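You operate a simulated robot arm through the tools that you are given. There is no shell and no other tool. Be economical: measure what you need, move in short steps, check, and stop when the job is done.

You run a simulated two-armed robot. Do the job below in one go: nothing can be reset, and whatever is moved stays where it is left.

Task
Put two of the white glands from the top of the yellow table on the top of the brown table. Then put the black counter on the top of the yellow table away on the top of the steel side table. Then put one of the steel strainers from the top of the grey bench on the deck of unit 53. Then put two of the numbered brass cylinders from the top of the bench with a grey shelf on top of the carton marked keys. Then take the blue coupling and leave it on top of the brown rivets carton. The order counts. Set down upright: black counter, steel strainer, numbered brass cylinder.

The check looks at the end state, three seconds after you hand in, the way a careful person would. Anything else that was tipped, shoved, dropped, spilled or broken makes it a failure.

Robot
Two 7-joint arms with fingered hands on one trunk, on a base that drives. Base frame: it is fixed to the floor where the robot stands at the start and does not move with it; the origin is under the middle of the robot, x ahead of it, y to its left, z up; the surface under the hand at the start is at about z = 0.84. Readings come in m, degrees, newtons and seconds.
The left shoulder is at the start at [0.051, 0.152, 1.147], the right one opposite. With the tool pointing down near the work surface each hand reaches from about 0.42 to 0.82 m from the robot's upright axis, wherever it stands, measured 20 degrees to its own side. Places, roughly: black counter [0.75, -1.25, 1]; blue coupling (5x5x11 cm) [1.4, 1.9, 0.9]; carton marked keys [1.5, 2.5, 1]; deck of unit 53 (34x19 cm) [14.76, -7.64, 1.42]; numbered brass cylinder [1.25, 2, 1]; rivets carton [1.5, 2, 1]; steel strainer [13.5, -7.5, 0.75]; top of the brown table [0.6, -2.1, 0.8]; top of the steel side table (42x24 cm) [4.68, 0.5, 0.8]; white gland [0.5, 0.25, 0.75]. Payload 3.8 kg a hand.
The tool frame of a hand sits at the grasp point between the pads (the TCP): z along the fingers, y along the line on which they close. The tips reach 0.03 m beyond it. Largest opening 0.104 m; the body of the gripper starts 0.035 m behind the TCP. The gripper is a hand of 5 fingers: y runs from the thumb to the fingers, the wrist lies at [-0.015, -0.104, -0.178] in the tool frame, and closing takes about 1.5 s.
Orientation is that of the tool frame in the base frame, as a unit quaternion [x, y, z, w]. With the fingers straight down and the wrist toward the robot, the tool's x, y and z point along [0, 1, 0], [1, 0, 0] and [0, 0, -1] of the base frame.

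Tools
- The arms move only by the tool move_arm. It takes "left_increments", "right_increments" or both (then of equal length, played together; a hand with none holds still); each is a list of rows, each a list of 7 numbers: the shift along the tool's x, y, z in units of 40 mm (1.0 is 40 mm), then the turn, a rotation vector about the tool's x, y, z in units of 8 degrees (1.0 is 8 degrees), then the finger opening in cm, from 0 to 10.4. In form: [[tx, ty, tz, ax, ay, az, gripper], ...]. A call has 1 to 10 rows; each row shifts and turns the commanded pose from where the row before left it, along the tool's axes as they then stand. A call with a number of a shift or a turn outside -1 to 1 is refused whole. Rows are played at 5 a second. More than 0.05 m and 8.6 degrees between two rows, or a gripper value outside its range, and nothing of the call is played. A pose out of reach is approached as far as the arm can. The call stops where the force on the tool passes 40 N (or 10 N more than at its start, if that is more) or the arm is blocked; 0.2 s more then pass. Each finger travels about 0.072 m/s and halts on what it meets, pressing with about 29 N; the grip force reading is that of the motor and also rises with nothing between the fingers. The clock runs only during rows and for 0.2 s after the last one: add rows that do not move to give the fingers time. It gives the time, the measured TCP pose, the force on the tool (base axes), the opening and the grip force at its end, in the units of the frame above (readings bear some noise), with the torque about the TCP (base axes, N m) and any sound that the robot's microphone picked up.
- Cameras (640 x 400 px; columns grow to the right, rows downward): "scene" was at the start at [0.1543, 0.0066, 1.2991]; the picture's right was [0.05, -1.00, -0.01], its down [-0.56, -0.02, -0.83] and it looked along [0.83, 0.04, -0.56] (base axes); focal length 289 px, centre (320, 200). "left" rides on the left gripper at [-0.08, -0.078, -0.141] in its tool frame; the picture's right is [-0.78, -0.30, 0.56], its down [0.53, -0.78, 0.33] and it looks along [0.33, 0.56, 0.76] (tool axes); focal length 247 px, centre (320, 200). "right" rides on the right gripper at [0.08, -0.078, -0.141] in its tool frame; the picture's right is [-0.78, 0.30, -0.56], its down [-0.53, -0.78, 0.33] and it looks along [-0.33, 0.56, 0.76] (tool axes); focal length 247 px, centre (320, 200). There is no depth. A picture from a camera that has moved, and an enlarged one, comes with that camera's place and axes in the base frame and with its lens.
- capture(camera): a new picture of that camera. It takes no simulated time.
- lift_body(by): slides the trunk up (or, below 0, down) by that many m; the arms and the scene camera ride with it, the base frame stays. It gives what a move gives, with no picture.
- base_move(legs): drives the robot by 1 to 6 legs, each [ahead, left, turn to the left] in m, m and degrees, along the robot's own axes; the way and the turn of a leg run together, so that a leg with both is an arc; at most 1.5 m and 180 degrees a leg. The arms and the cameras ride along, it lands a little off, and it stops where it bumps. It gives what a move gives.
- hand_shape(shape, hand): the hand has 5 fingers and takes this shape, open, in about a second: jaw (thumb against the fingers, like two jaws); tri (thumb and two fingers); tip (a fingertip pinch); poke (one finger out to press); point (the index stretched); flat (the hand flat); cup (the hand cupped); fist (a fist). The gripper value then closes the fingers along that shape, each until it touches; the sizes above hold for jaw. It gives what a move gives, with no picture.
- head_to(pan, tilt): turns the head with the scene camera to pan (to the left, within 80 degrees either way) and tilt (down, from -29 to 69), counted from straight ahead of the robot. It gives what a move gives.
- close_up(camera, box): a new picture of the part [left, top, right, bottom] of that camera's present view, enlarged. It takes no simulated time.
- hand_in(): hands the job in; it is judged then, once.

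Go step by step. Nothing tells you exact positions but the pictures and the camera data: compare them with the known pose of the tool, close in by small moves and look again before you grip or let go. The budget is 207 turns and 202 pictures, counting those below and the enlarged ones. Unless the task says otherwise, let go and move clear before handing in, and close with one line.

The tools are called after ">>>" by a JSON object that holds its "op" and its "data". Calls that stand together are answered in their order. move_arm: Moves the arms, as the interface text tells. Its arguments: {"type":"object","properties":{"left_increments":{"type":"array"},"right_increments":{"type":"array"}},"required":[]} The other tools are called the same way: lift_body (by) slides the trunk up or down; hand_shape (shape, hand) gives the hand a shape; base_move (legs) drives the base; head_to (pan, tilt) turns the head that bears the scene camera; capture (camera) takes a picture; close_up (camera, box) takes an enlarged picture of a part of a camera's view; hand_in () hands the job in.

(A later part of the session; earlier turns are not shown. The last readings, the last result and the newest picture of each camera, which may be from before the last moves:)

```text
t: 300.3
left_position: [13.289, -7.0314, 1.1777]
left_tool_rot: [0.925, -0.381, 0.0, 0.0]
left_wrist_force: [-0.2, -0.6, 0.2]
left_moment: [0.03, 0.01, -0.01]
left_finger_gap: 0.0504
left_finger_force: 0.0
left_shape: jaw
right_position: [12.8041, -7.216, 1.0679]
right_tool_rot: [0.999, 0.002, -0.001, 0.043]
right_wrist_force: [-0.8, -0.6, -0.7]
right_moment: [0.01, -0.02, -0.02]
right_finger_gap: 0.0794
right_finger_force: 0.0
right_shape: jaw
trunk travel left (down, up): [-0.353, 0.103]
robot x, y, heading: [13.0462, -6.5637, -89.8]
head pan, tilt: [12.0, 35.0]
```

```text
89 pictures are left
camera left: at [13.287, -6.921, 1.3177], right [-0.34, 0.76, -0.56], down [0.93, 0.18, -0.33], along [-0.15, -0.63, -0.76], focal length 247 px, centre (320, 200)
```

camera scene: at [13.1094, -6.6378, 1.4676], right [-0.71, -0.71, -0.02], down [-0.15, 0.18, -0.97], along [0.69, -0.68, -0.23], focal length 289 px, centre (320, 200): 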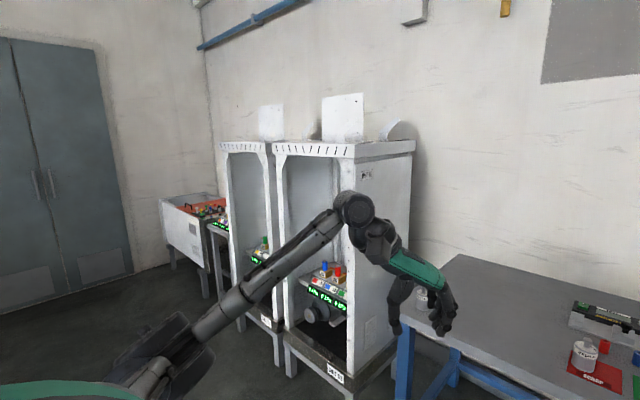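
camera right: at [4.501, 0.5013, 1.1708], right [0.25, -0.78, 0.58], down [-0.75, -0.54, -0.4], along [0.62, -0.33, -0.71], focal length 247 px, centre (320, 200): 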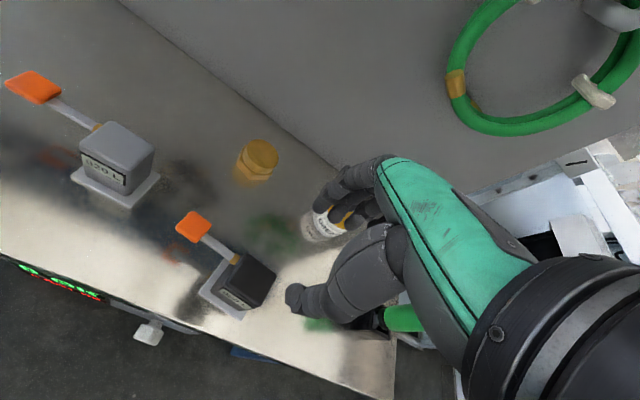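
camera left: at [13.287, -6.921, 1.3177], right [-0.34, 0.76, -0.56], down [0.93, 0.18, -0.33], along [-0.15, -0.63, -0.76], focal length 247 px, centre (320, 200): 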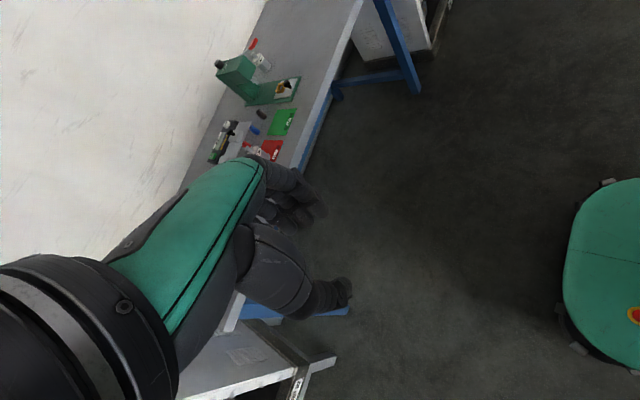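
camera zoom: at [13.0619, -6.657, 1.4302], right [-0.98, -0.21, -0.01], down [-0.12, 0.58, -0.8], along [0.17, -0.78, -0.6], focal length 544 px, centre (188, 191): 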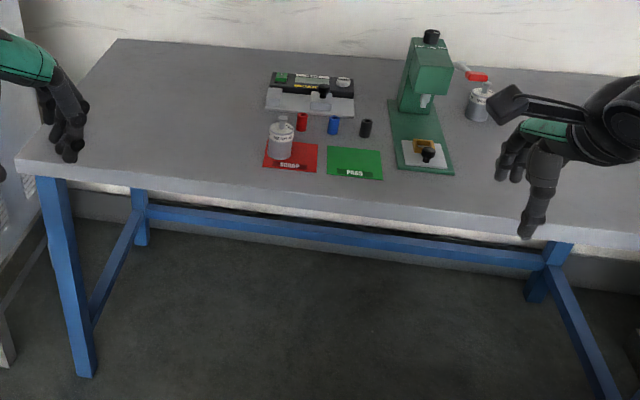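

>>> {"op": "head_to", "data": {"pan": 50, "tilt": 20}}

>>> {"op": "capture", "data": {"camera": "scene"}}

>>> {"op": "close_up", "data": {"camera": "scene", "box": [280, 60, 440, 160]}}

>>> {"op": "close_up", "data": {"camera": "scene", "box": [240, 250, 400, 350]}}

```text
t: 301.3
left_position: [13.2887, -7.0312, 1.1787]
left_tool_rot: [0.925, -0.38, 0.0, -0.001]
left_wrist_force: [0.2, 0.2, -0.4]
left_moment: [0.0, -0.01, 0.0]
left_finger_gap: 0.0506
left_finger_force: 0.0
left_shape: jaw
right_position: [12.8041, -7.2171, 1.0686]
right_tool_rot: [0.999, 0.001, 0.0, 0.043]
right_wrist_force: [0.6, 0.0, 0.2]
right_moment: [0.03, 0.06, -0.03]
right_finger_gap: 0.0797
right_finger_force: 0.0
right_shape: jaw
trunk travel left (down, up): [-0.353, 0.103]
robot x, y, heading: [13.0451, -6.5595, -90.0]
head pan, tilt: [50.0, 20.0]
```

```text
88 pictures are left
camera scene: at [13.1148, -6.6314, 1.4548], right [-0.64, -0.77, -0.02], down [-0.26, 0.25, -0.93], along [0.72, -0.59, -0.36], focal length 289 px, centre (320, 200)
```

scene: 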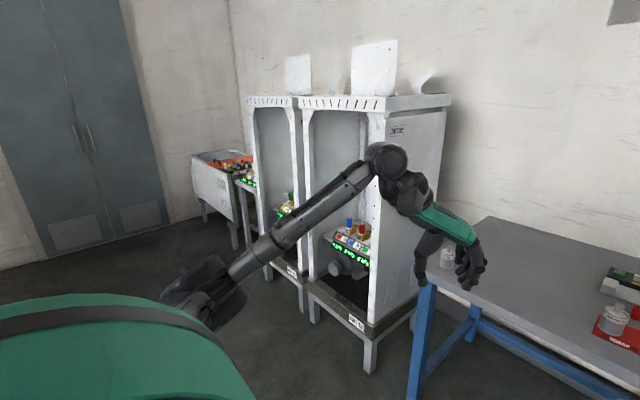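

```text
4.00 times, centred on (360, 110) of scene
camera zoom: at [13.1148, -6.6314, 1.4548], right [-0.64, -0.77, -0.02], down [-0.26, 0.25, -0.93], along [0.72, -0.59, -0.36], focal length 1156 px, centre (160, 560)
```

zoom: 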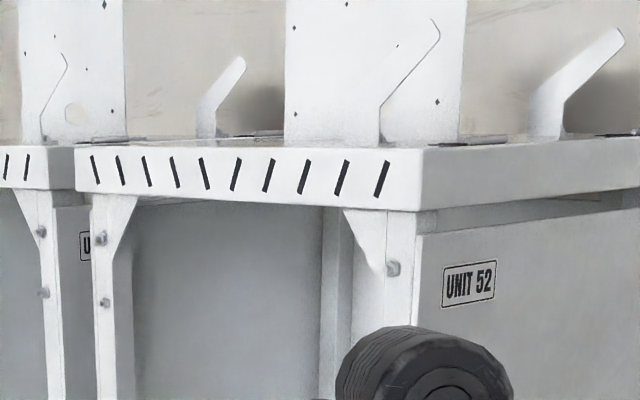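

```text
4.00 times, centred on (320, 300) of scene
camera zoom: at [13.1148, -6.6314, 1.4548], right [-0.64, -0.77, -0.02], down [-0.26, 0.25, -0.93], along [0.72, -0.59, -0.36], focal length 1156 px, centre (320, -200)
```

zoom: 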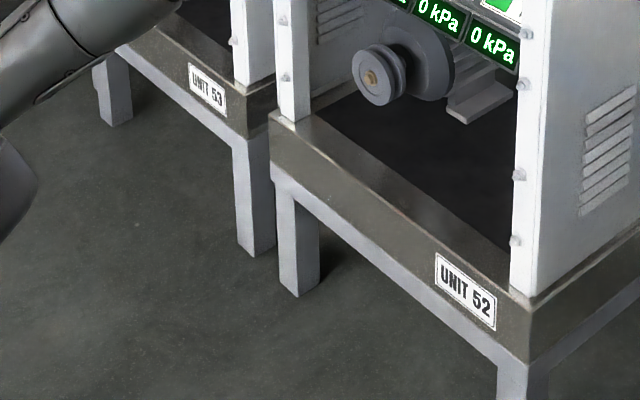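

Unit 52 is nearest and unit 53 is next. A free strainer stands at the bench's left edge near (13.53, -7.58). I'll pull the right hand back and up, shift left and close in with the left hand.

>>> {"op": "move_arm", "data": {"right_increments": [[0, -0.9, -0.6, -0.6, 0, 0, 8], [0, -0.9, -0.6, 0, 0, 0, 8], [0, -0.9, -0.6, 0, 0, 0, 8], [0, -0.9, -0.6, 0, 0, 0, 8], [0, -0.9, 0, 0, 0, 0, 8]]}}

>>> {"op": "base_move", "data": {"legs": [[0.2, 0.25, 0]]}}

>>> {"op": "head_to", "data": {"pan": 25, "tilt": 38}}

>>> {"op": "capture", "data": {"camera": "scene"}}

>>> {"op": "capture", "data": {"camera": "left"}}

```text
t: 302.5
left_position: [13.2888, -7.0303, 1.1792]
left_tool_rot: [0.925, -0.381, 0.001, 0.0]
left_wrist_force: [-0.8, 0.9, -0.3]
left_moment: [0.01, -0.01, -0.03]
left_finger_gap: 0.0503
left_finger_force: 0.0
left_shape: jaw
right_position: [12.8017, -7.0194, 1.1361]
right_tool_rot: [0.996, 0.002, 0.001, 0.085]
right_wrist_force: [0.4, 1.0, -0.4]
right_moment: [0.01, 0.01, -0.01]
right_finger_gap: 0.0795
right_finger_force: 0.0
right_shape: jaw
trunk travel left (down, up): [-0.353, 0.103]
robot x, y, heading: [13.0466, -6.5608, -89.8]
head pan, tilt: [50.0, 20.0]
```

```text
t: 304.6
left_position: [13.5382, -7.231, 1.1786]
left_tool_rot: [0.924, -0.382, 0.001, 0.0]
left_wrist_force: [0.4, -0.1, -0.3]
left_moment: [-0.02, -0.01, 0.01]
left_finger_gap: 0.0504
left_finger_force: 0.1
left_shape: jaw
right_position: [13.0505, -7.218, 1.1346]
right_tool_rot: [0.996, 0.0, 0.0, 0.084]
right_wrist_force: [0.3, 0.7, -0.8]
right_moment: [-0.01, -0.04, 0.01]
right_finger_gap: 0.0799
right_finger_force: 0.1
right_shape: jaw
trunk travel left (down, up): [-0.353, 0.103]
robot x, y, heading: [13.2948, -6.7579, -89.7]
head pan, tilt: [50.0, 20.0]
```

```text
t: 305.5
left_position: [13.5396, -7.2325, 1.1773]
left_tool_rot: [0.924, -0.382, 0.0, 0.0]
left_wrist_force: [0.3, -0.1, 0.2]
left_moment: [-0.01, 0.0, -0.01]
left_finger_gap: 0.0504
left_finger_force: 0.1
left_shape: jaw
right_position: [13.0524, -7.22, 1.135]
right_tool_rot: [0.997, 0.0, 0.0, 0.083]
right_wrist_force: [0.1, 0.4, -0.2]
right_moment: [-0.01, -0.03, 0.0]
right_finger_gap: 0.0795
right_finger_force: 0.0
right_shape: jaw
trunk travel left (down, up): [-0.353, 0.103]
robot x, y, heading: [13.2947, -6.7619, -90.1]
head pan, tilt: [25.0, 38.0]
```

```text
85 pictures are left
camera scene: at [13.3308, -6.8489, 1.4259], right [-0.91, -0.42, -0.01], down [-0.26, 0.58, -0.77], along [0.33, -0.7, -0.64], focal length 289 px, centre (320, 200)
```

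scene: 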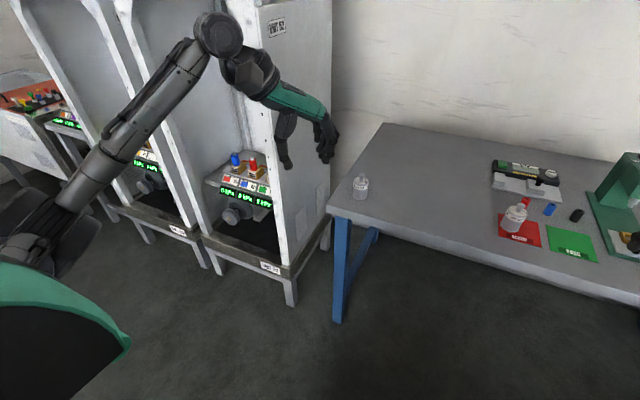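

```text
84 pictures are left
camera left: at [13.5369, -7.1216, 1.3176], right [-0.34, 0.76, -0.56], down [0.93, 0.17, -0.33], along [-0.16, -0.63, -0.76], focal length 247 px, centre (320, 200)
```

left: 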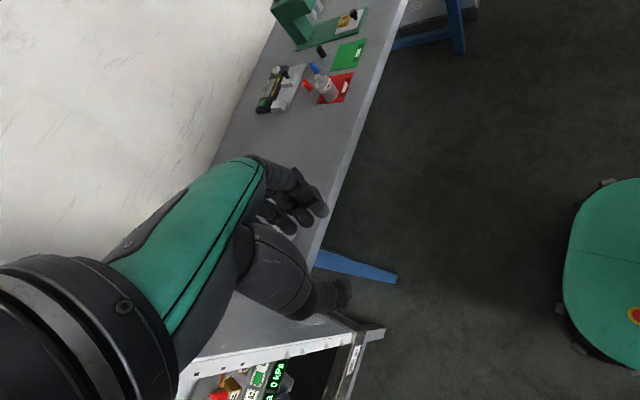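

>>> {"op": "move_arm", "data": {"left_increments": [[0, 0, 0, 0, 0, -0.95, 8], [0, 0, 0, 0, 0, -0.95, 8], [0, 0, 0, 0, 0, -0.95, 8], [0, 0, 0, 0, 0, -0.95, 8], [0, 0, 0, 0, 0, -0.95, 8], [0, 0, 0, 0, 0, -0.87, 8]], "right_increments": [[0, 0, 0, 0.6, 0, 0, 8], [0, 0, 0, 0.6, 0, 0, 8], [0, 0, 0, 0, 0, 0, 8], [0, 0, 0, 0, 0, 0, 8], [0, 0, 0, 0, 0, 0, 8], [0, 0, 0, 0, 0, 0, 8]]}}

>>> {"op": "base_move", "data": {"legs": [[0.2, 0, 0]]}}

>>> {"op": "capture", "data": {"camera": "left"}}

>>> {"op": "close_up", "data": {"camera": "scene", "box": [300, 120, 540, 270]}}

```text
t: 306.9
left_position: [13.5394, -7.2323, 1.1773]
left_tool_rot: [1.0, 0.002, 0.001, 0.0]
left_wrist_force: [0.1, 0.5, -0.8]
left_moment: [0.02, -0.04, 0.02]
left_finger_gap: 0.0796
left_finger_force: 0.1
left_shape: jaw
right_position: [13.0526, -7.2205, 1.1346]
right_tool_rot: [1.0, -0.001, 0.0, 0.0]
right_wrist_force: [0.2, 0.2, 0.2]
right_moment: [-0.01, 0.01, 0.01]
right_finger_gap: 0.0797
right_finger_force: 0.1
right_shape: jaw
trunk travel left (down, up): [-0.353, 0.103]
robot x, y, heading: [13.2998, -6.7597, -90.0]
head pan, tilt: [25.0, 38.0]
```

```text
t: 308.5
left_position: [13.5395, -7.4276, 1.1791]
left_tool_rot: [1.0, 0.002, 0.0, 0.001]
left_wrist_force: [-0.1, 0.7, 0.8]
left_moment: [0.0, 0.02, 0.01]
left_finger_gap: 0.08
left_finger_force: 0.0
left_shape: jaw
right_position: [13.0532, -7.4194, 1.1361]
right_tool_rot: [1.0, 0.0, 0.001, 0.002]
right_wrist_force: [0.6, 0.7, 0.5]
right_moment: [0.01, 0.03, -0.01]
right_finger_gap: 0.0798
right_finger_force: 0.1
right_shape: jaw
trunk travel left (down, up): [-0.353, 0.103]
robot x, y, heading: [13.2921, -6.9545, -90.3]
head pan, tilt: [25.0, 38.0]
```

```text
83 pictures are left
camera left: at [13.4598, -7.3509, 1.3187], right [-0.78, 0.29, -0.56], down [0.53, 0.78, -0.33], along [0.34, -0.56, -0.76], focal length 247 px, centre (320, 200)
```

left: 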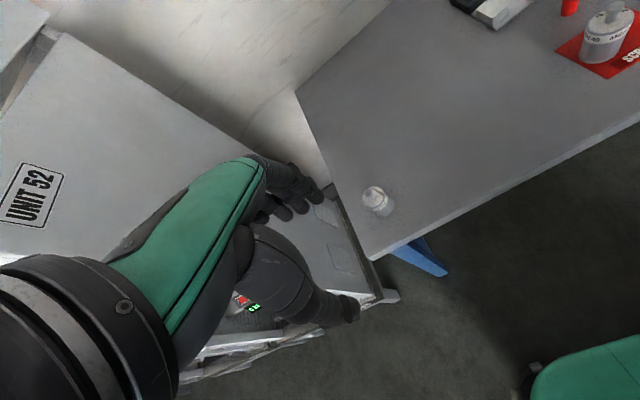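

```text
2.67 times, centred on (420, 195) of scene
camera zoom: at [13.3309, -7.0449, 1.4262], right [-0.91, -0.42, -0.01], down [-0.26, 0.58, -0.77], along [0.33, -0.7, -0.63], focal length 771 px, centre (53, 213)
```

zoom: 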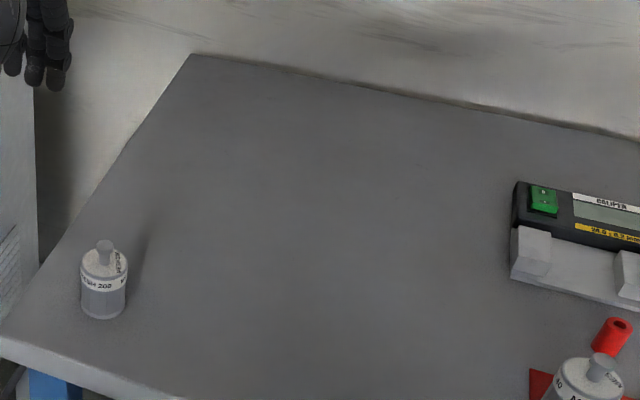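

The strainer stands at about (13.543, -7.612), body top near z 0.86 with a knob to 0.885. I'll position the left hand above it.

>>> {"op": "move_arm", "data": {"left_increments": [[0, 0.92, 0, 0, 0, 0, 8.5], [0, 0.92, 0, 0, 0, 0, 8.5], [0, 0.92, 0, 0, 0, 0, 8.5], [0, 0.92, 0, 0, 0, 0, 8.5], [0.09, 0.92, 0, 0, 0, 0, 8.5], [0, 0, 1, 0, 0, 0, 8.5], [0, 0, 1, 0, 0, 0, 8.5], [0, 0, 1, 0, 0, 0, 8.5], [0, 0, 1, 0, 0, 0, 8.5], [0, 0, 1, 0, 0, 0, 8.5]]}}

>>> {"op": "capture", "data": {"camera": "left"}}

>>> {"op": "close_up", "data": {"camera": "scene", "box": [240, 110, 480, 260]}}

```text
t: 310.7
left_position: [13.5439, -7.6142, 0.9772]
left_tool_rot: [1.0, 0.002, 0.001, 0.001]
left_wrist_force: [0.2, 0.9, 0.4]
left_moment: [0.0, -0.02, -0.03]
left_finger_gap: 0.0846
left_finger_force: 0.1
left_shape: jaw
right_position: [13.054, -7.4205, 1.1339]
right_tool_rot: [1.0, 0.001, 0.0, 0.0]
right_wrist_force: [0.2, -0.1, 1.0]
right_moment: [0.0, 0.03, 0.0]
right_finger_gap: 0.0798
right_finger_force: 0.1
right_shape: jaw
trunk travel left (down, up): [-0.353, 0.103]
robot x, y, heading: [13.2975, -6.9545, -90.2]
head pan, tilt: [25.0, 38.0]
```

```text
81 pictures are left
camera left: at [13.4636, -7.5375, 1.1166], right [-0.78, 0.29, -0.56], down [0.53, 0.78, -0.33], along [0.34, -0.56, -0.76], focal length 247 px, centre (320, 200)
```

left: 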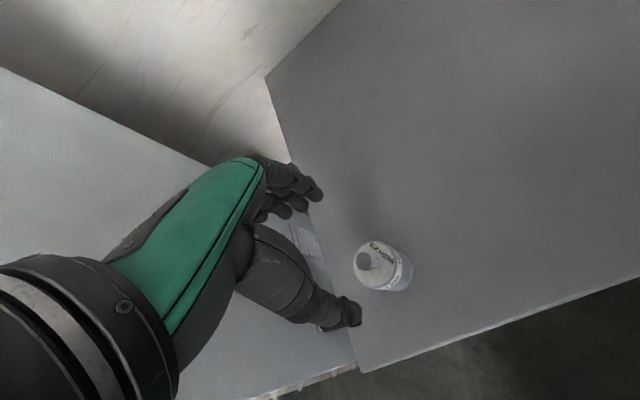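

```text
2.67 times, centred on (360, 185) of scene
camera zoom: at [13.3309, -7.0481, 1.4258], right [-0.91, -0.42, -0.01], down [-0.26, 0.58, -0.77], along [0.33, -0.69, -0.64], focal length 771 px, centre (213, 240)
```

zoom: 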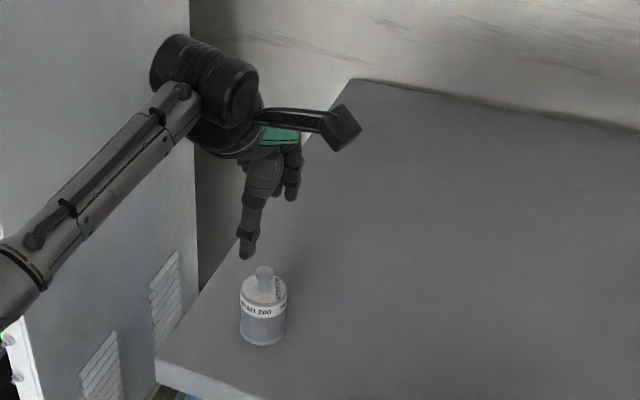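

Alignment is good, so I'll lower and check.

>>> {"op": "move_arm", "data": {"left_increments": [[0.05, 0.05, 0.9, 0, 0, 0, 8.5], [0, 0, 0.9, 0, 0, 0, 8.5], [0, 0, 0.9, 0, 0, 0, 8.5], [0, 0, 0.27, 0, 0, 0, 8.5]]}}

>>> {"op": "close_up", "data": {"camera": "left", "box": [200, 150, 440, 300]}}

>>> {"op": "close_up", "data": {"camera": "scene", "box": [270, 120, 430, 220]}}

```text
t: 311.7
left_position: [13.5465, -7.6173, 0.859]
left_tool_rot: [1.0, 0.001, -0.001, 0.001]
left_wrist_force: [-0.2, 0.7, -0.1]
left_moment: [-0.03, 0.0, -0.02]
left_finger_gap: 0.0847
left_finger_force: 0.1
left_shape: jaw
right_position: [13.0534, -7.4198, 1.135]
right_tool_rot: [1.0, 0.001, 0.0, 0.0]
right_wrist_force: [0.3, 0.7, -0.2]
right_moment: [0.01, 0.05, 0.0]
right_finger_gap: 0.0796
right_finger_force: 0.0
right_shape: jaw
trunk travel left (down, up): [-0.353, 0.103]
robot x, y, heading: [13.2997, -6.9612, -90.2]
head pan, tilt: [25.0, 38.0]
```

```text
2.67 times, centred on (320, 225) of left
camera zoom: at [13.4659, -7.5401, 0.9995], right [-0.78, 0.29, -0.56], down [0.53, 0.78, -0.33], along [0.34, -0.56, -0.76], focal length 659 px, centre (320, 133)
```

zoom: 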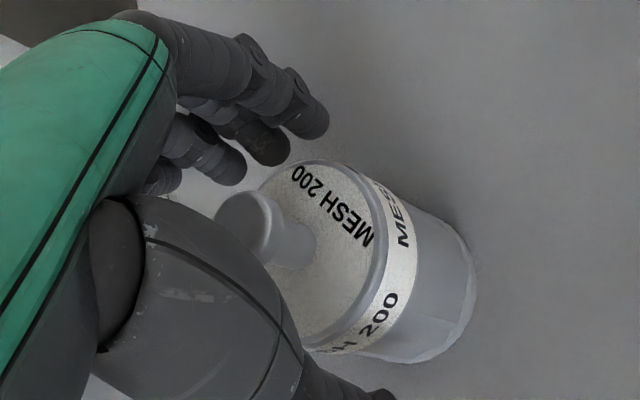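

```text
4.00 times, centred on (350, 170) of scene
camera zoom: at [13.3308, -7.0478, 1.4259], right [-0.91, -0.42, -0.01], down [-0.26, 0.58, -0.77], along [0.33, -0.69, -0.64], focal length 1156 px, centre (200, 320)
```

zoom: 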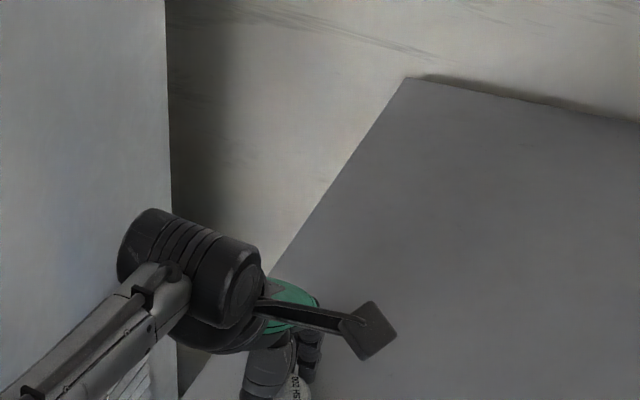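

>>> {"op": "move_arm", "data": {"left_increments": [[0, 0, 0.1, 0, 0, 0, 7.5], [0, 0, 0, 0, 0, 0, 6.5], [0, 0, 0, 0, 0, 0, 5.8], [0, 0, 0, 0, 0, 0, 5.0], [0, 0, 0, 0, 0, 0, 4.2], [0, 0, 0, 0, 0, 0, 3.6], [0, 0, 0, 0, 0, 0, 3.6]]}}

>>> {"op": "close_up", "data": {"camera": "left", "box": [200, 150, 440, 300]}}

```text
t: 313.3
left_position: [13.5462, -7.6166, 0.8569]
left_tool_rot: [1.0, 0.001, 0.0, 0.001]
left_wrist_force: [-1.0, 0.4, -0.5]
left_moment: [0.01, 0.01, 0.01]
left_finger_gap: 0.0421
left_finger_force: 28.6
left_shape: jaw
right_position: [13.0531, -7.4203, 1.1344]
right_tool_rot: [1.0, 0.001, 0.0, 0.001]
right_wrist_force: [0.5, -0.5, -0.7]
right_moment: [0.02, -0.01, -0.03]
right_finger_gap: 0.0796
right_finger_force: 0.1
right_shape: jaw
trunk travel left (down, up): [-0.353, 0.103]
robot x, y, heading: [13.2897, -6.9603, -90.1]
head pan, tilt: [25.0, 38.0]
```

```text
2.67 times, centred on (320, 225) of left
camera zoom: at [13.466, -7.5403, 0.9961], right [-0.78, 0.29, -0.56], down [0.53, 0.78, -0.33], along [0.34, -0.56, -0.76], focal length 659 px, centre (320, 133)
```

zoom: 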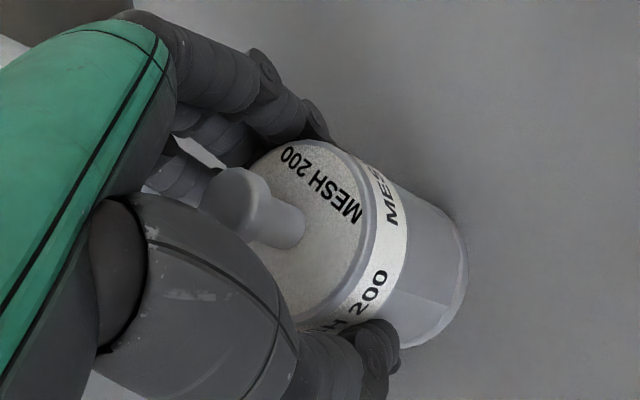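

Gripped at 42 mm. I'll lift, then back away from the bench and raise the trunk.

>>> {"op": "move_arm", "data": {"left_increments": [[0, 0, -0.5, 0, 0, 0, 3.6], [0, 0, -1, 0, 0, 0, 3.6], [0, 0, -1, 0, 0, 0, 3.6], [0, 0, -1, 0, 0, 0, 3.6], [0, 0, -1, 0, 0, 0, 3.6], [0, -0.9, -0.5, 0, 0, 0, 3.6], [0, -0.9, 0, 0, 0, 0, 3.6], [0, -0.9, 0, 0, 0, 0, 3.6]]}}

>>> {"op": "capture", "data": {"camera": "left"}}

>>> {"op": "base_move", "data": {"legs": [[-0.35, 0, 0], [0, 1.0, 0]]}}

>>> {"op": "lift_body", "data": {"by": 0.1}}

>>> {"op": "head_to", "data": {"pan": 18, "tilt": 15}}

>>> {"op": "capture", "data": {"camera": "scene"}}

```text
t: 315.1
left_position: [13.5463, -7.5088, 1.0556]
left_tool_rot: [1.0, 0.001, 0.0, 0.001]
left_wrist_force: [0.8, 0.7, -0.6]
left_moment: [0.0, -0.01, 0.0]
left_finger_gap: 0.0419
left_finger_force: 29.0
left_shape: jaw
right_position: [13.0538, -7.4199, 1.1343]
right_tool_rot: [1.0, 0.001, 0.0, 0.001]
right_wrist_force: [-1.1, 0.2, 0.1]
right_moment: [0.02, 0.02, -0.01]
right_finger_gap: 0.0793
right_finger_force: 0.0
right_shape: jaw
trunk travel left (down, up): [-0.353, 0.103]
robot x, y, heading: [13.2946, -6.9594, -89.8]
head pan, tilt: [25.0, 38.0]
```

```text
76 pictures are left
camera left: at [13.466, -7.4316, 1.1951], right [-0.78, 0.29, -0.56], down [0.53, 0.78, -0.33], along [0.34, -0.56, -0.76], focal length 247 px, centre (320, 200)
```

left: 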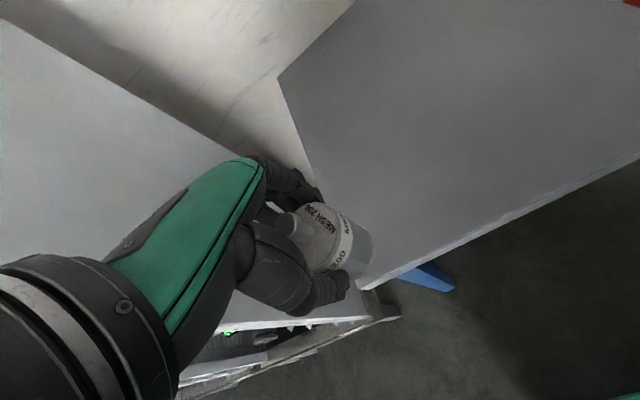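

```text
t: 322.2
left_position: [14.5605, -7.1548, 1.0556]
left_tool_rot: [1.0, 0.004, 0.0, -0.001]
left_wrist_force: [-0.3, -0.3, -1.1]
left_moment: [0.01, 0.02, 0.04]
left_finger_gap: 0.042
left_finger_force: 29.0
left_shape: jaw
right_position: [14.0672, -7.0684, 1.1338]
right_tool_rot: [1.0, 0.004, 0.0, 0.001]
right_wrist_force: [-0.1, 0.1, 0.1]
right_moment: [0.0, 0.01, 0.01]
right_finger_gap: 0.0795
right_finger_force: 0.0
right_shape: jaw
trunk travel left (down, up): [-0.353, 0.103]
robot x, y, heading: [14.3054, -6.6032, -89.8]
head pan, tilt: [25.0, 38.0]
```

```text
t: 323.6
left_position: [14.5609, -7.1544, 1.1545]
left_tool_rot: [1.0, 0.004, 0.001, 0.001]
left_wrist_force: [0.2, 0.4, -0.9]
left_moment: [-0.01, -0.02, 0.01]
left_finger_gap: 0.042
left_finger_force: 29.3
left_shape: jaw
right_position: [14.0697, -7.0682, 1.2346]
right_tool_rot: [1.0, 0.002, 0.0, -0.001]
right_wrist_force: [-1.3, 0.3, -0.5]
right_moment: [0.02, 0.0, -0.01]
right_finger_gap: 0.0796
right_finger_force: 0.1
right_shape: jaw
trunk travel left (down, up): [-0.453, 0.003]
robot x, y, heading: [14.3068, -6.6049, -89.5]
head pan, tilt: [25.0, 38.0]
```

```text
t: 324.4
left_position: [14.5608, -7.1549, 1.1547]
left_tool_rot: [1.0, 0.004, 0.0, 0.0]
left_wrist_force: [0.6, -0.8, -0.9]
left_moment: [-0.01, 0.02, 0.01]
left_finger_gap: 0.0419
left_finger_force: 28.9
left_shape: jaw
right_position: [14.0676, -7.0678, 1.2348]
right_tool_rot: [1.0, 0.003, 0.001, -0.001]
right_wrist_force: [0.3, -0.3, 0.3]
right_moment: [-0.01, 0.0, 0.01]
right_finger_gap: 0.0796
right_finger_force: 0.2
right_shape: jaw
trunk travel left (down, up): [-0.453, 0.003]
robot x, y, heading: [14.3099, -6.6043, -89.8]
head pan, tilt: [18.0, 15.0]
```

```text
75 pictures are left
camera scene: at [14.3364, -6.6921, 1.5658], right [-0.95, -0.32, 0.0], down [-0.08, 0.25, -0.97], along [0.3, -0.92, -0.26], focal length 289 px, centre (320, 200)
```

scene: 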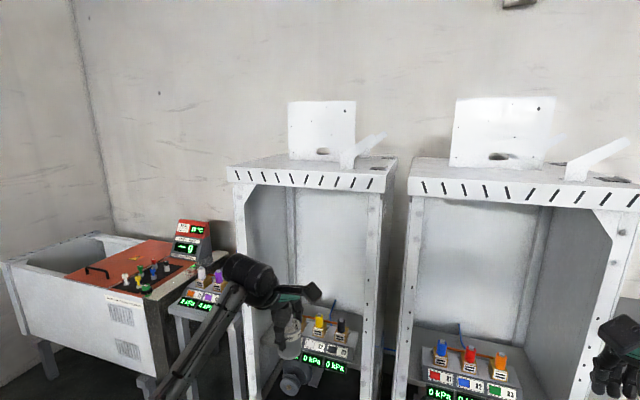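

Unit 53 is the middle cabinet. I'll raise the left hand above deck height while still clear, then look at the deck closely.

>>> {"op": "move_arm", "data": {"left_increments": [[0, 0, -1, 0, 0, 0, 3.6], [0, 0, -1, 0, 0, 0, 3.6], [0, 0, -1, 0, 0, 0, 3.6], [0, 0, -1, 0, 0, 0, 3.6], [0, 0, -1, 0, 0, 0, 3.6], [0, 0, -1, 0, 0, 0, 3.6], [0, 0, -1, 0, 0, 0, 3.6], [0, 0, -1, 0, 0, 0, 3.6], [0, 0, -1, 0, 0, 0, 3.6], [0, 0, -1, 0, 0, 0, 3.6]]}}

>>> {"op": "close_up", "data": {"camera": "scene", "box": [210, 80, 450, 230]}}

>>> {"op": "capture", "data": {"camera": "left"}}

```text
t: 326.6
left_position: [14.5604, -7.1529, 1.5551]
left_tool_rot: [1.0, 0.003, 0.001, 0.0]
left_wrist_force: [0.6, 0.6, -0.6]
left_moment: [0.0, -0.03, -0.04]
left_finger_gap: 0.0419
left_finger_force: 29.3
left_shape: jaw
right_position: [14.0677, -7.0669, 1.2346]
right_tool_rot: [1.0, 0.002, 0.0, 0.0]
right_wrist_force: [-0.2, 0.4, 0.2]
right_moment: [-0.01, 0.01, -0.03]
right_finger_gap: 0.0801
right_finger_force: 0.1
right_shape: jaw
trunk travel left (down, up): [-0.453, 0.003]
robot x, y, heading: [14.3083, -6.6074, -89.7]
head pan, tilt: [18.0, 15.0]
```

```text
2.67 times, centred on (330, 155) of scene
camera zoom: at [14.3352, -6.6911, 1.566], right [-0.95, -0.32, 0.0], down [-0.08, 0.25, -0.97], along [0.3, -0.92, -0.26], focal length 771 px, centre (293, 320)
```

zoom: 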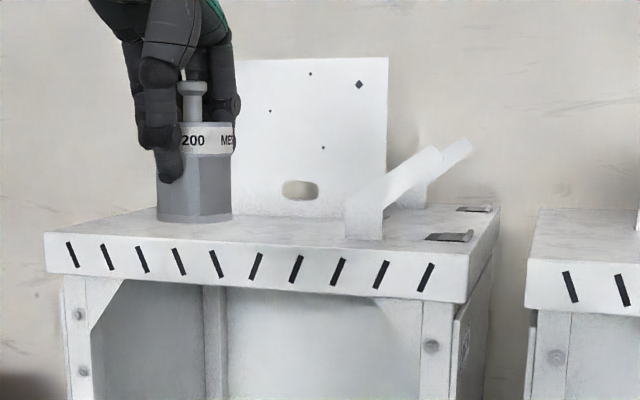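

```text
73 pictures are left
camera left: at [14.4795, -7.0773, 1.6953], right [-0.78, 0.29, -0.56], down [0.53, 0.78, -0.33], along [0.34, -0.55, -0.76], focal length 247 px, centre (320, 200)
```

left: 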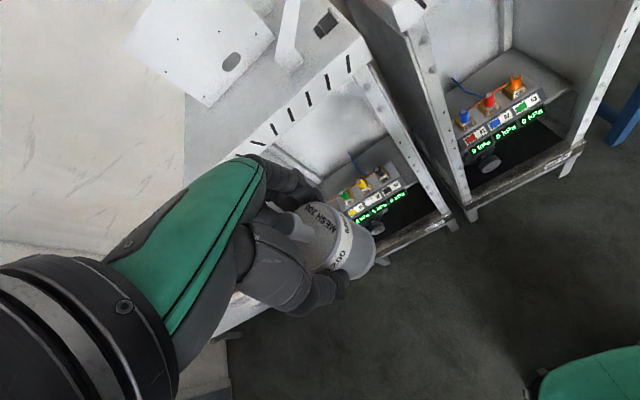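

The deck top is at z ≈1.42, spanning x 14.41–14.92 with its front edge at y ≈-7.51. The free spot left of the plate and bracket is near (14.78, -7.63). I'll tuck the right hand back and drive in.

>>> {"op": "move_arm", "data": {"right_increments": [[0, -0.9, 0, 0, 0, 0, 8], [0, -0.9, 0, 0, 0, 0, 8]]}}

>>> {"op": "base_move", "data": {"legs": [[0, 0.22, 0], [0.29, 0, 0]]}}

>>> {"op": "capture", "data": {"camera": "left"}}

>>> {"op": "capture", "data": {"camera": "scene"}}

```text
t: 327.2
left_position: [14.5616, -7.1507, 1.5563]
left_tool_rot: [1.0, 0.004, 0.0, 0.001]
left_wrist_force: [-0.7, 0.3, -0.3]
left_moment: [-0.01, -0.01, -0.01]
left_finger_gap: 0.042
left_finger_force: 29.0
left_shape: jaw
right_position: [14.069, -6.9943, 1.2344]
right_tool_rot: [1.0, 0.003, 0.0, 0.001]
right_wrist_force: [-0.7, 0.9, -0.3]
right_moment: [-0.02, 0.01, 0.01]
right_finger_gap: 0.0796
right_finger_force: 0.1
right_shape: jaw
trunk travel left (down, up): [-0.453, 0.003]
robot x, y, heading: [14.3092, -6.6018, -89.8]
head pan, tilt: [18.0, 15.0]
```

```text
t: 330.5
left_position: [14.7827, -7.4412, 1.5555]
left_tool_rot: [1.0, 0.003, 0.0, 0.002]
left_wrist_force: [0.1, 1.4, -0.5]
left_moment: [-0.03, 0.02, 0.0]
left_finger_gap: 0.0418
left_finger_force: 29.0
left_shape: jaw
right_position: [14.2903, -7.2853, 1.2365]
right_tool_rot: [1.0, 0.004, -0.001, 0.002]
right_wrist_force: [-0.4, 0.5, -0.4]
right_moment: [0.01, -0.03, -0.01]
right_finger_gap: 0.0798
right_finger_force: 0.1
right_shape: jaw
trunk travel left (down, up): [-0.453, 0.003]
robot x, y, heading: [14.5287, -6.8951, -89.8]
head pan, tilt: [18.0, 15.0]
```

```text
72 pictures are left
camera left: at [14.702, -7.3658, 1.6959], right [-0.78, 0.29, -0.56], down [0.53, 0.78, -0.34], along [0.34, -0.56, -0.76], focal length 247 px, centre (320, 200)
```

left: 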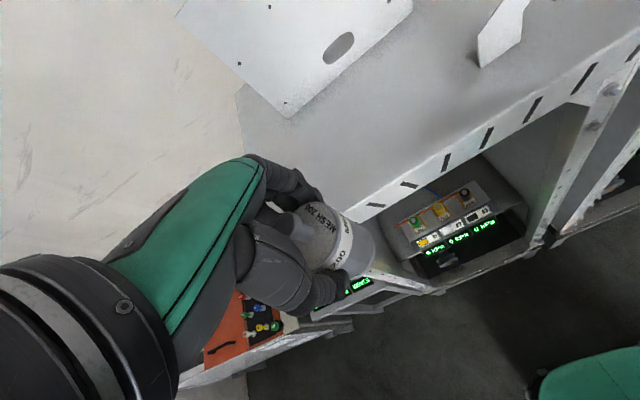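

```text
71 pictures are left
camera scene: at [14.5576, -6.9801, 1.5661], right [-0.95, -0.32, 0.0], down [-0.08, 0.24, -0.97], along [0.3, -0.92, -0.26], focal length 289 px, centre (320, 200)
```

scene: 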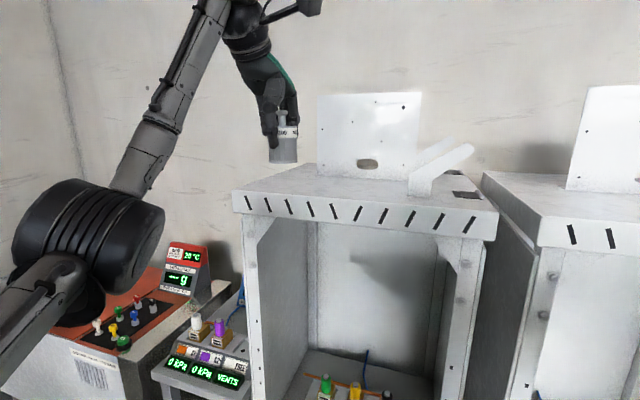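

>>> {"op": "base_move", "data": {"legs": [[0.06, 0, 0]]}}

>>> {"op": "move_arm", "data": {"left_increments": [[0, 0.9, 0, 0, 0, 0, 3.6], [0, 0.9, 0, 0, 0, 0, 3.6], [0, 0.9, 0, 0, 0, 0, 3.6], [0, 0.8, 0, 0, 0, 0, 3.6], [0, 0, 0.5, 0, 0, 0, 3.6], [0, 0, 0.5, 0, 0, 0, 3.6]]}}

>>> {"op": "capture", "data": {"camera": "left"}}

>>> {"op": "close_up", "data": {"camera": "scene", "box": [210, 80, 450, 230]}}

```text
t: 331.5
left_position: [14.7819, -7.4917, 1.5608]
left_tool_rot: [1.0, 0.004, 0.0, 0.006]
left_wrist_force: [0.8, 2.2, -0.6]
left_moment: [-0.09, -0.02, -0.01]
left_finger_gap: 0.0415
left_finger_force: 29.3
left_shape: jaw
right_position: [14.2911, -7.3363, 1.2394]
right_tool_rot: [1.0, 0.003, 0.0, 0.005]
right_wrist_force: [-0.1, 1.2, -0.1]
right_moment: [-0.06, -0.03, -0.03]
right_finger_gap: 0.0799
right_finger_force: 0.1
right_shape: jaw
trunk travel left (down, up): [-0.453, 0.003]
robot x, y, heading: [14.5267, -6.9552, -89.6]
head pan, tilt: [18.0, 15.0]
```

```text
t: 332.9
left_position: [14.7828, -7.5917, 1.4973]
left_tool_rot: [1.0, 0.004, 0.0, 0.002]
left_wrist_force: [-0.5, -0.7, -0.4]
left_moment: [-0.02, -0.01, 0.02]
left_finger_gap: 0.0416
left_finger_force: 29.2
left_shape: jaw
left hand out of reach, approached as far as the arm can: row 3, 4
right_position: [14.2897, -7.3438, 1.2347]
right_tool_rot: [1.0, 0.003, -0.002, 0.001]
right_wrist_force: [-1.0, 0.4, 0.3]
right_moment: [0.03, -0.04, 0.0]
right_finger_gap: 0.0797
right_finger_force: 0.1
right_shape: jaw
trunk travel left (down, up): [-0.453, 0.003]
robot x, y, heading: [14.5294, -6.9535, -89.7]
head pan, tilt: [18.0, 15.0]
```

```text
70 pictures are left
camera left: at [14.7027, -7.5144, 1.6368], right [-0.78, 0.29, -0.56], down [0.53, 0.78, -0.34], along [0.34, -0.56, -0.76], focal length 247 px, centre (320, 200)
```

left: 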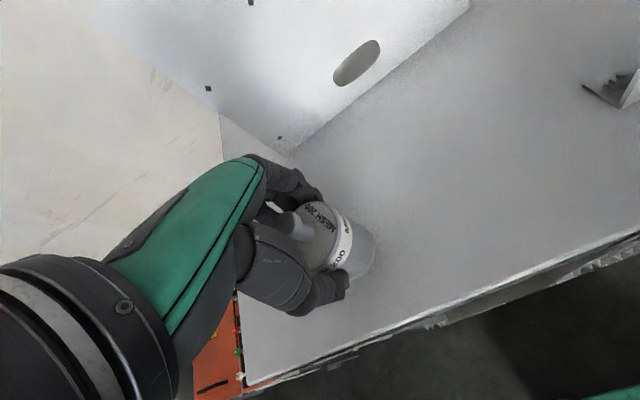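

```text
2.67 times, centred on (330, 155) of scene
camera zoom: at [14.5575, -7.0415, 1.5659], right [-0.95, -0.32, 0.0], down [-0.08, 0.25, -0.97], along [0.3, -0.92, -0.26], focal length 771 px, centre (293, 320)
```

zoom: 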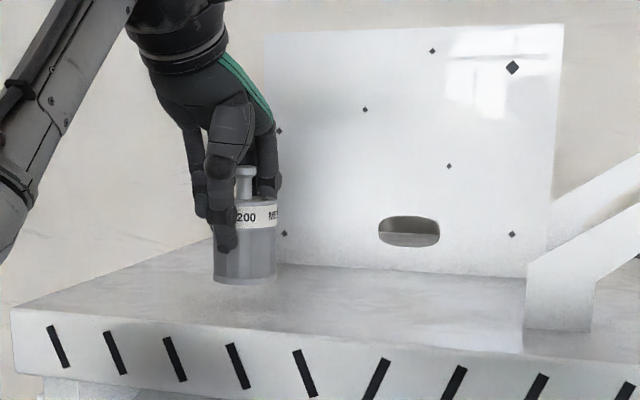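

It's over the deck with about 2 cm to go. I'll lower in small steps to contact.

>>> {"op": "move_arm", "data": {"left_increments": [[0, 0, 0.25, 0, 0, 0, 3.6], [0, 0, 0.12, 0, 0, 0, 3.6]]}}

>>> {"op": "close_up", "data": {"camera": "scene", "box": [240, 130, 360, 205]}}

```text
t: 333.5
left_position: [14.7833, -7.5918, 1.4821]
left_tool_rot: [1.0, 0.004, 0.0, 0.0]
left_wrist_force: [-0.4, 0.6, -1.0]
left_moment: [0.04, 0.02, -0.03]
left_finger_gap: 0.0415
left_finger_force: 29.4
left_shape: jaw
right_position: [14.2895, -7.3459, 1.2359]
right_tool_rot: [1.0, 0.003, 0.0, 0.001]
right_wrist_force: [0.3, 0.1, 0.4]
right_moment: [0.01, 0.02, 0.02]
right_finger_gap: 0.0798
right_finger_force: 0.1
right_shape: jaw
trunk travel left (down, up): [-0.453, 0.003]
robot x, y, heading: [14.5311, -6.9604, -89.4]
head pan, tilt: [18.0, 15.0]
```

```text
5.33 times, centred on (300, 168) of scene
camera zoom: at [14.5577, -7.0426, 1.5659], right [-0.95, -0.32, 0.0], down [-0.08, 0.25, -0.97], along [0.3, -0.92, -0.26], focal length 1541 px, centre (427, 373)
```

zoom: 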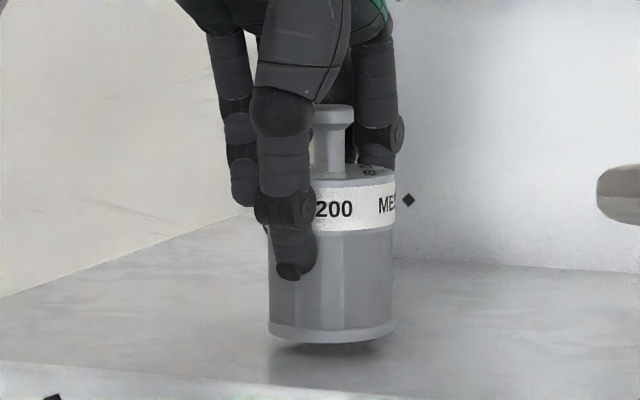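

>>> {"op": "move_arm", "data": {"left_increments": [[0, 0, 0.1, 0, 0, 0, 3.6], [0, 0, 0.08, 0, 0, 0, 3.6]]}}

>>> {"op": "close_up", "data": {"camera": "scene", "box": [240, 130, 360, 205]}}

```text
t: 334.1
left_position: [14.7835, -7.5911, 1.4757]
left_tool_rot: [1.0, 0.003, 0.0, 0.003]
left_wrist_force: [0.4, -2.2, 4.8]
left_moment: [-0.14, 0.01, 0.0]
left_finger_gap: 0.0418
left_finger_force: 29.1
left_shape: jaw
right_position: [14.2905, -7.3451, 1.2359]
right_tool_rot: [1.0, 0.003, 0.001, 0.002]
right_wrist_force: [-0.2, -0.4, 0.2]
right_moment: [0.01, 0.0, -0.01]
right_finger_gap: 0.0797
right_finger_force: 0.1
right_shape: jaw
trunk travel left (down, up): [-0.453, 0.003]
robot x, y, heading: [14.5296, -6.958, -89.7]
head pan, tilt: [18.0, 15.0]
```

```text
5.33 times, centred on (300, 168) of scene
camera zoom: at [14.5572, -7.0417, 1.566], right [-0.95, -0.32, 0.0], down [-0.08, 0.25, -0.97], along [0.3, -0.92, -0.26], focal length 1541 px, centre (427, 373)
```

zoom: 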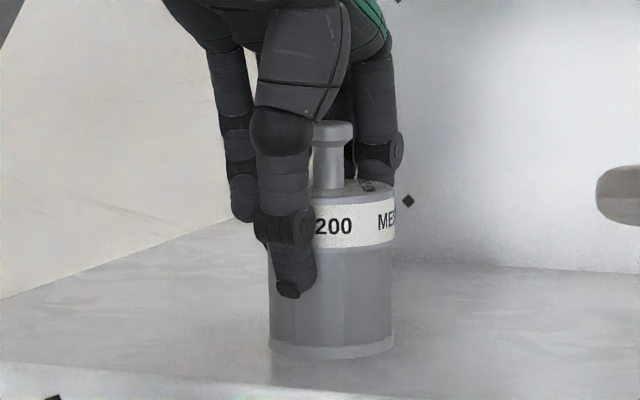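

Contact at about 5 N with the strainer upright, so I'll open gently and rise.

>>> {"op": "move_arm", "data": {"left_increments": [[0, 0, 0.04, 0, 0, 0, 3.9], [0, 0, 0, 0, 0, 0, 4.4], [0, 0, 0, 0, 0, 0, 5], [0, 0, 0, 0, 0, 0, 5.8], [0, 0, 0, 0, 0, 0, 6.6], [0, 0, 0, 0, 0, 0, 7.4], [0, 0, -0.6, 0, 0, 0, 7.4], [0, 0, -0.8, 0, 0, 0, 7.4], [0, 0, -0.9, 0, 0, 0, 7.4]]}}

>>> {"op": "capture", "data": {"camera": "left"}}

>>> {"op": "close_up", "data": {"camera": "scene", "box": [210, 80, 450, 230]}}

```text
t: 336.1
left_position: [14.7808, -7.5781, 1.5598]
left_tool_rot: [1.0, 0.003, 0.001, 0.002]
left_wrist_force: [0.9, 1.0, 1.4]
left_moment: [-0.03, -0.01, -0.01]
left_finger_gap: 0.0738
left_finger_force: 0.1
left_shape: jaw
left hand out of reach, approached as far as the arm can: row 9
right_position: [14.2887, -7.3435, 1.2358]
right_tool_rot: [1.0, 0.003, 0.0, 0.001]
right_wrist_force: [0.1, 0.0, -0.8]
right_moment: [-0.03, 0.0, -0.01]
right_finger_gap: 0.08
right_finger_force: 0.0
right_shape: jaw
trunk travel left (down, up): [-0.453, 0.003]
robot x, y, heading: [14.5295, -6.9542, -89.8]
head pan, tilt: [18.0, 15.0]
```

```text
66 pictures are left
camera left: at [14.6992, -7.5002, 1.6995], right [-0.78, 0.29, -0.56], down [0.53, 0.78, -0.33], along [0.34, -0.56, -0.76], focal length 247 px, centre (320, 200)
```

left: 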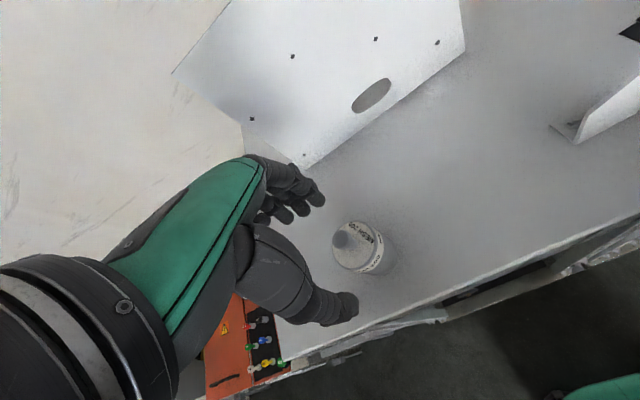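

```text
2.67 times, centred on (330, 155) of scene
camera zoom: at [14.5561, -7.0401, 1.5661], right [-0.95, -0.32, 0.0], down [-0.08, 0.24, -0.97], along [0.3, -0.92, -0.26], focal length 771 px, centre (293, 320)
```

zoom: 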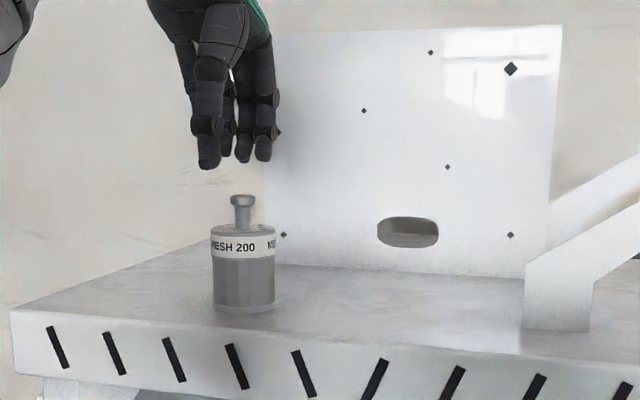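

The strainer stands upright on unit 53's deck, so step 3 is done. I'll back away, lower the arm and drive back along the same route.

>>> {"op": "base_move", "data": {"legs": [[-0.38, 0, 0]]}}

>>> {"op": "close_up", "data": {"camera": "scene", "box": [210, 80, 450, 230]}}

>>> {"op": "move_arm", "data": {"left_increments": [[0, 0, 1, 0, 0, 0, 8], [0, 0, 1, 0, 0, 0, 8], [0, 0, 1, 0, 0, 0, 8], [0, 0, 1, 0, 0, 0, 8], [0, 0, 1, 0, 0, 0, 8], [0, 0, 1, 0, 0, 0, 8], [0, 0, 1, 0, 0, 0, 8], [0, 0, 1, 0, 0, 0, 8]]}}

>>> {"op": "base_move", "data": {"legs": [[0, 0, -90], [1.4, 0, 0], [1.5, 0, 0]]}}

>>> {"op": "head_to", "data": {"pan": 0, "tilt": 12}}

>>> {"op": "capture", "data": {"camera": "scene"}}

```text
t: 338.5
left_position: [14.7764, -7.207, 1.5576]
left_tool_rot: [1.0, 0.001, 0.0, 0.0]
left_wrist_force: [0.3, 0.2, 0.3]
left_moment: [0.05, 0.0, 0.0]
left_finger_gap: 0.0736
left_finger_force: 0.0
left_shape: jaw
right_position: [14.2873, -6.9711, 1.2347]
right_tool_rot: [1.0, 0.001, 0.0, -0.001]
right_wrist_force: [0.1, 0.0, -0.3]
right_moment: [0.03, -0.01, 0.0]
right_finger_gap: 0.0796
right_finger_force: 0.1
right_shape: jaw
trunk travel left (down, up): [-0.453, 0.003]
robot x, y, heading: [14.5273, -6.5798, -89.7]
head pan, tilt: [18.0, 15.0]
```

```text
2.67 times, centred on (330, 155) of scene
camera zoom: at [14.5553, -6.6692, 1.5656], right [-0.95, -0.31, 0.0], down [-0.08, 0.25, -0.97], along [0.3, -0.92, -0.26], focal length 771 px, centre (293, 320)
```

zoom: 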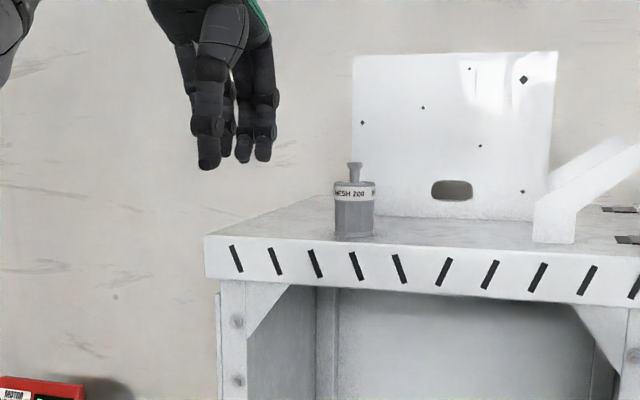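

```text
t: 340.3
left_position: [14.7781, -7.2018, 1.2388]
left_tool_rot: [1.0, 0.002, 0.0, 0.003]
left_wrist_force: [-0.1, 0.0, -0.5]
left_moment: [0.02, 0.03, 0.03]
left_finger_gap: 0.0798
left_finger_force: 0.0
left_shape: jaw
right_position: [14.288, -6.9689, 1.2356]
right_tool_rot: [1.0, 0.001, 0.0, 0.0]
right_wrist_force: [-0.7, 0.0, 1.0]
right_moment: [-0.03, -0.01, 0.01]
right_finger_gap: 0.0797
right_finger_force: 0.0
right_shape: jaw
trunk travel left (down, up): [-0.453, 0.003]
robot x, y, heading: [14.5265, -6.5818, -89.6]
head pan, tilt: [18.0, 15.0]
```

```text
t: 358.1
left_position: [11.0077, -6.8533, 1.2386]
left_tool_rot: [0.711, -0.703, -0.002, 0.001]
left_wrist_force: [0.4, -0.2, -0.2]
left_moment: [0.01, -0.01, 0.01]
left_finger_gap: 0.0797
left_finger_force: 0.1
left_shape: jaw
right_position: [11.2368, -6.3617, 1.2352]
right_tool_rot: [0.711, -0.703, -0.001, 0.001]
right_wrist_force: [0.3, 0.0, 0.2]
right_moment: [0.0, 0.02, 0.0]
right_finger_gap: 0.0798
right_finger_force: 0.0
right_shape: jaw
trunk travel left (down, up): [-0.453, 0.003]
robot x, y, heading: [11.627, -6.5972, -179.2]
head pan, tilt: [18.0, 15.0]
```

```text
t: 358.9
left_position: [11.006, -6.8541, 1.239]
left_tool_rot: [0.711, -0.703, 0.0, 0.0]
left_wrist_force: [0.5, -0.4, 0.1]
left_moment: [0.02, -0.02, -0.01]
left_finger_gap: 0.0798
left_finger_force: 0.0
left_shape: jaw
right_position: [11.2361, -6.361, 1.2356]
right_tool_rot: [0.711, -0.703, 0.0, -0.001]
right_wrist_force: [-0.1, 0.3, -0.8]
right_moment: [0.02, 0.0, 0.03]
right_finger_gap: 0.0801
right_finger_force: 0.1
right_shape: jaw
trunk travel left (down, up): [-0.453, 0.003]
robot x, y, heading: [11.6282, -6.6007, -179.5]
head pan, tilt: [0.0, 12.0]
```

```text
63 pictures are left
camera scene: at [11.533, -6.5974, 1.5707], right [-0.01, 1.0, 0.0], down [0.21, 0.0, -0.98], along [-0.98, -0.01, -0.21], focal length 289 px, centre (320, 200)
```

scene: 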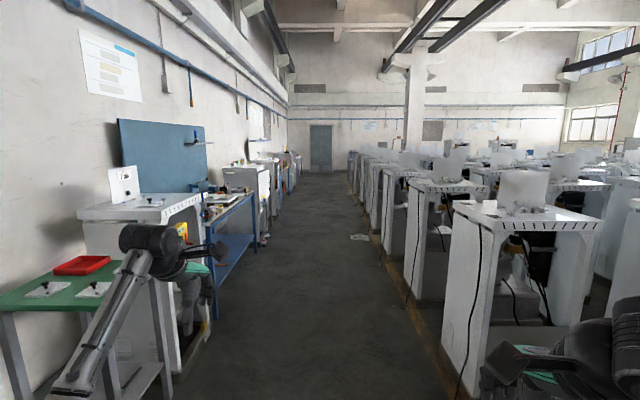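

>>> {"op": "base_move", "data": {"legs": [[1.45, 0.07, -0.5], [1.5, 0, 0], [1.5, 0, 0]]}}

```text
t: 380.2
left_position: [6.5533, -6.8345, 1.2393]
left_tool_rot: [-0.693, 0.721, 0.001, -0.001]
left_wrist_force: [-0.1, -0.9, -0.5]
left_moment: [0.05, 0.01, -0.01]
left_finger_gap: 0.0796
left_finger_force: 0.0
left_shape: jaw
right_position: [6.8064, -6.3544, 1.2367]
right_tool_rot: [-0.693, 0.721, 0.001, 0.0]
right_wrist_force: [0.0, 0.2, 0.4]
right_moment: [0.01, 0.01, 0.0]
right_finger_gap: 0.0794
right_finger_force: 0.1
right_shape: jaw
trunk travel left (down, up): [-0.453, 0.003]
robot x, y, heading: [7.1899, -6.6089, 177.7]
head pan, tilt: [0.0, 12.0]
```

>>> {"op": "base_move", "data": {"legs": [[1.45, 0.1, 2.3], [1.5, 0, 0], [1.5, 0, 0]]}}

>>> {"op": "capture", "data": {"camera": "scene"}}

```text
t: 401.1
left_position: [2.1785, -6.8804, 1.2391]
left_tool_rot: [-0.703, 0.711, 0.001, 0.0]
left_wrist_force: [-0.1, -0.8, -0.2]
left_moment: [-0.03, 0.0, -0.01]
left_finger_gap: 0.0798
left_finger_force: 0.1
left_shape: jaw
right_position: [2.4185, -6.3947, 1.2341]
right_tool_rot: [-0.704, 0.711, 0.001, 0.0]
right_wrist_force: [-0.2, 0.2, 0.6]
right_moment: [0.02, 0.0, -0.03]
right_finger_gap: 0.0798
right_finger_force: 0.1
right_shape: jaw
trunk travel left (down, up): [-0.453, 0.003]
robot x, y, heading: [2.8013, -6.6374, 179.7]
head pan, tilt: [0.0, 12.0]
```

```text
62 pictures are left
camera scene: at [2.7103, -6.635, 1.5708], right [0.01, 1.0, 0.0], down [0.21, 0.0, -0.98], along [-0.98, 0.01, -0.21], focal length 289 px, centre (320, 200)
```

scene: 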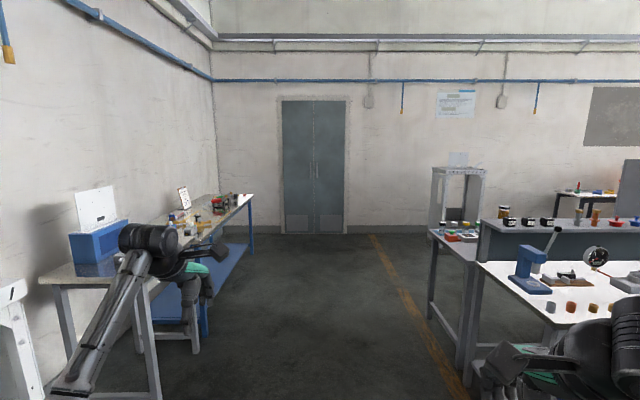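

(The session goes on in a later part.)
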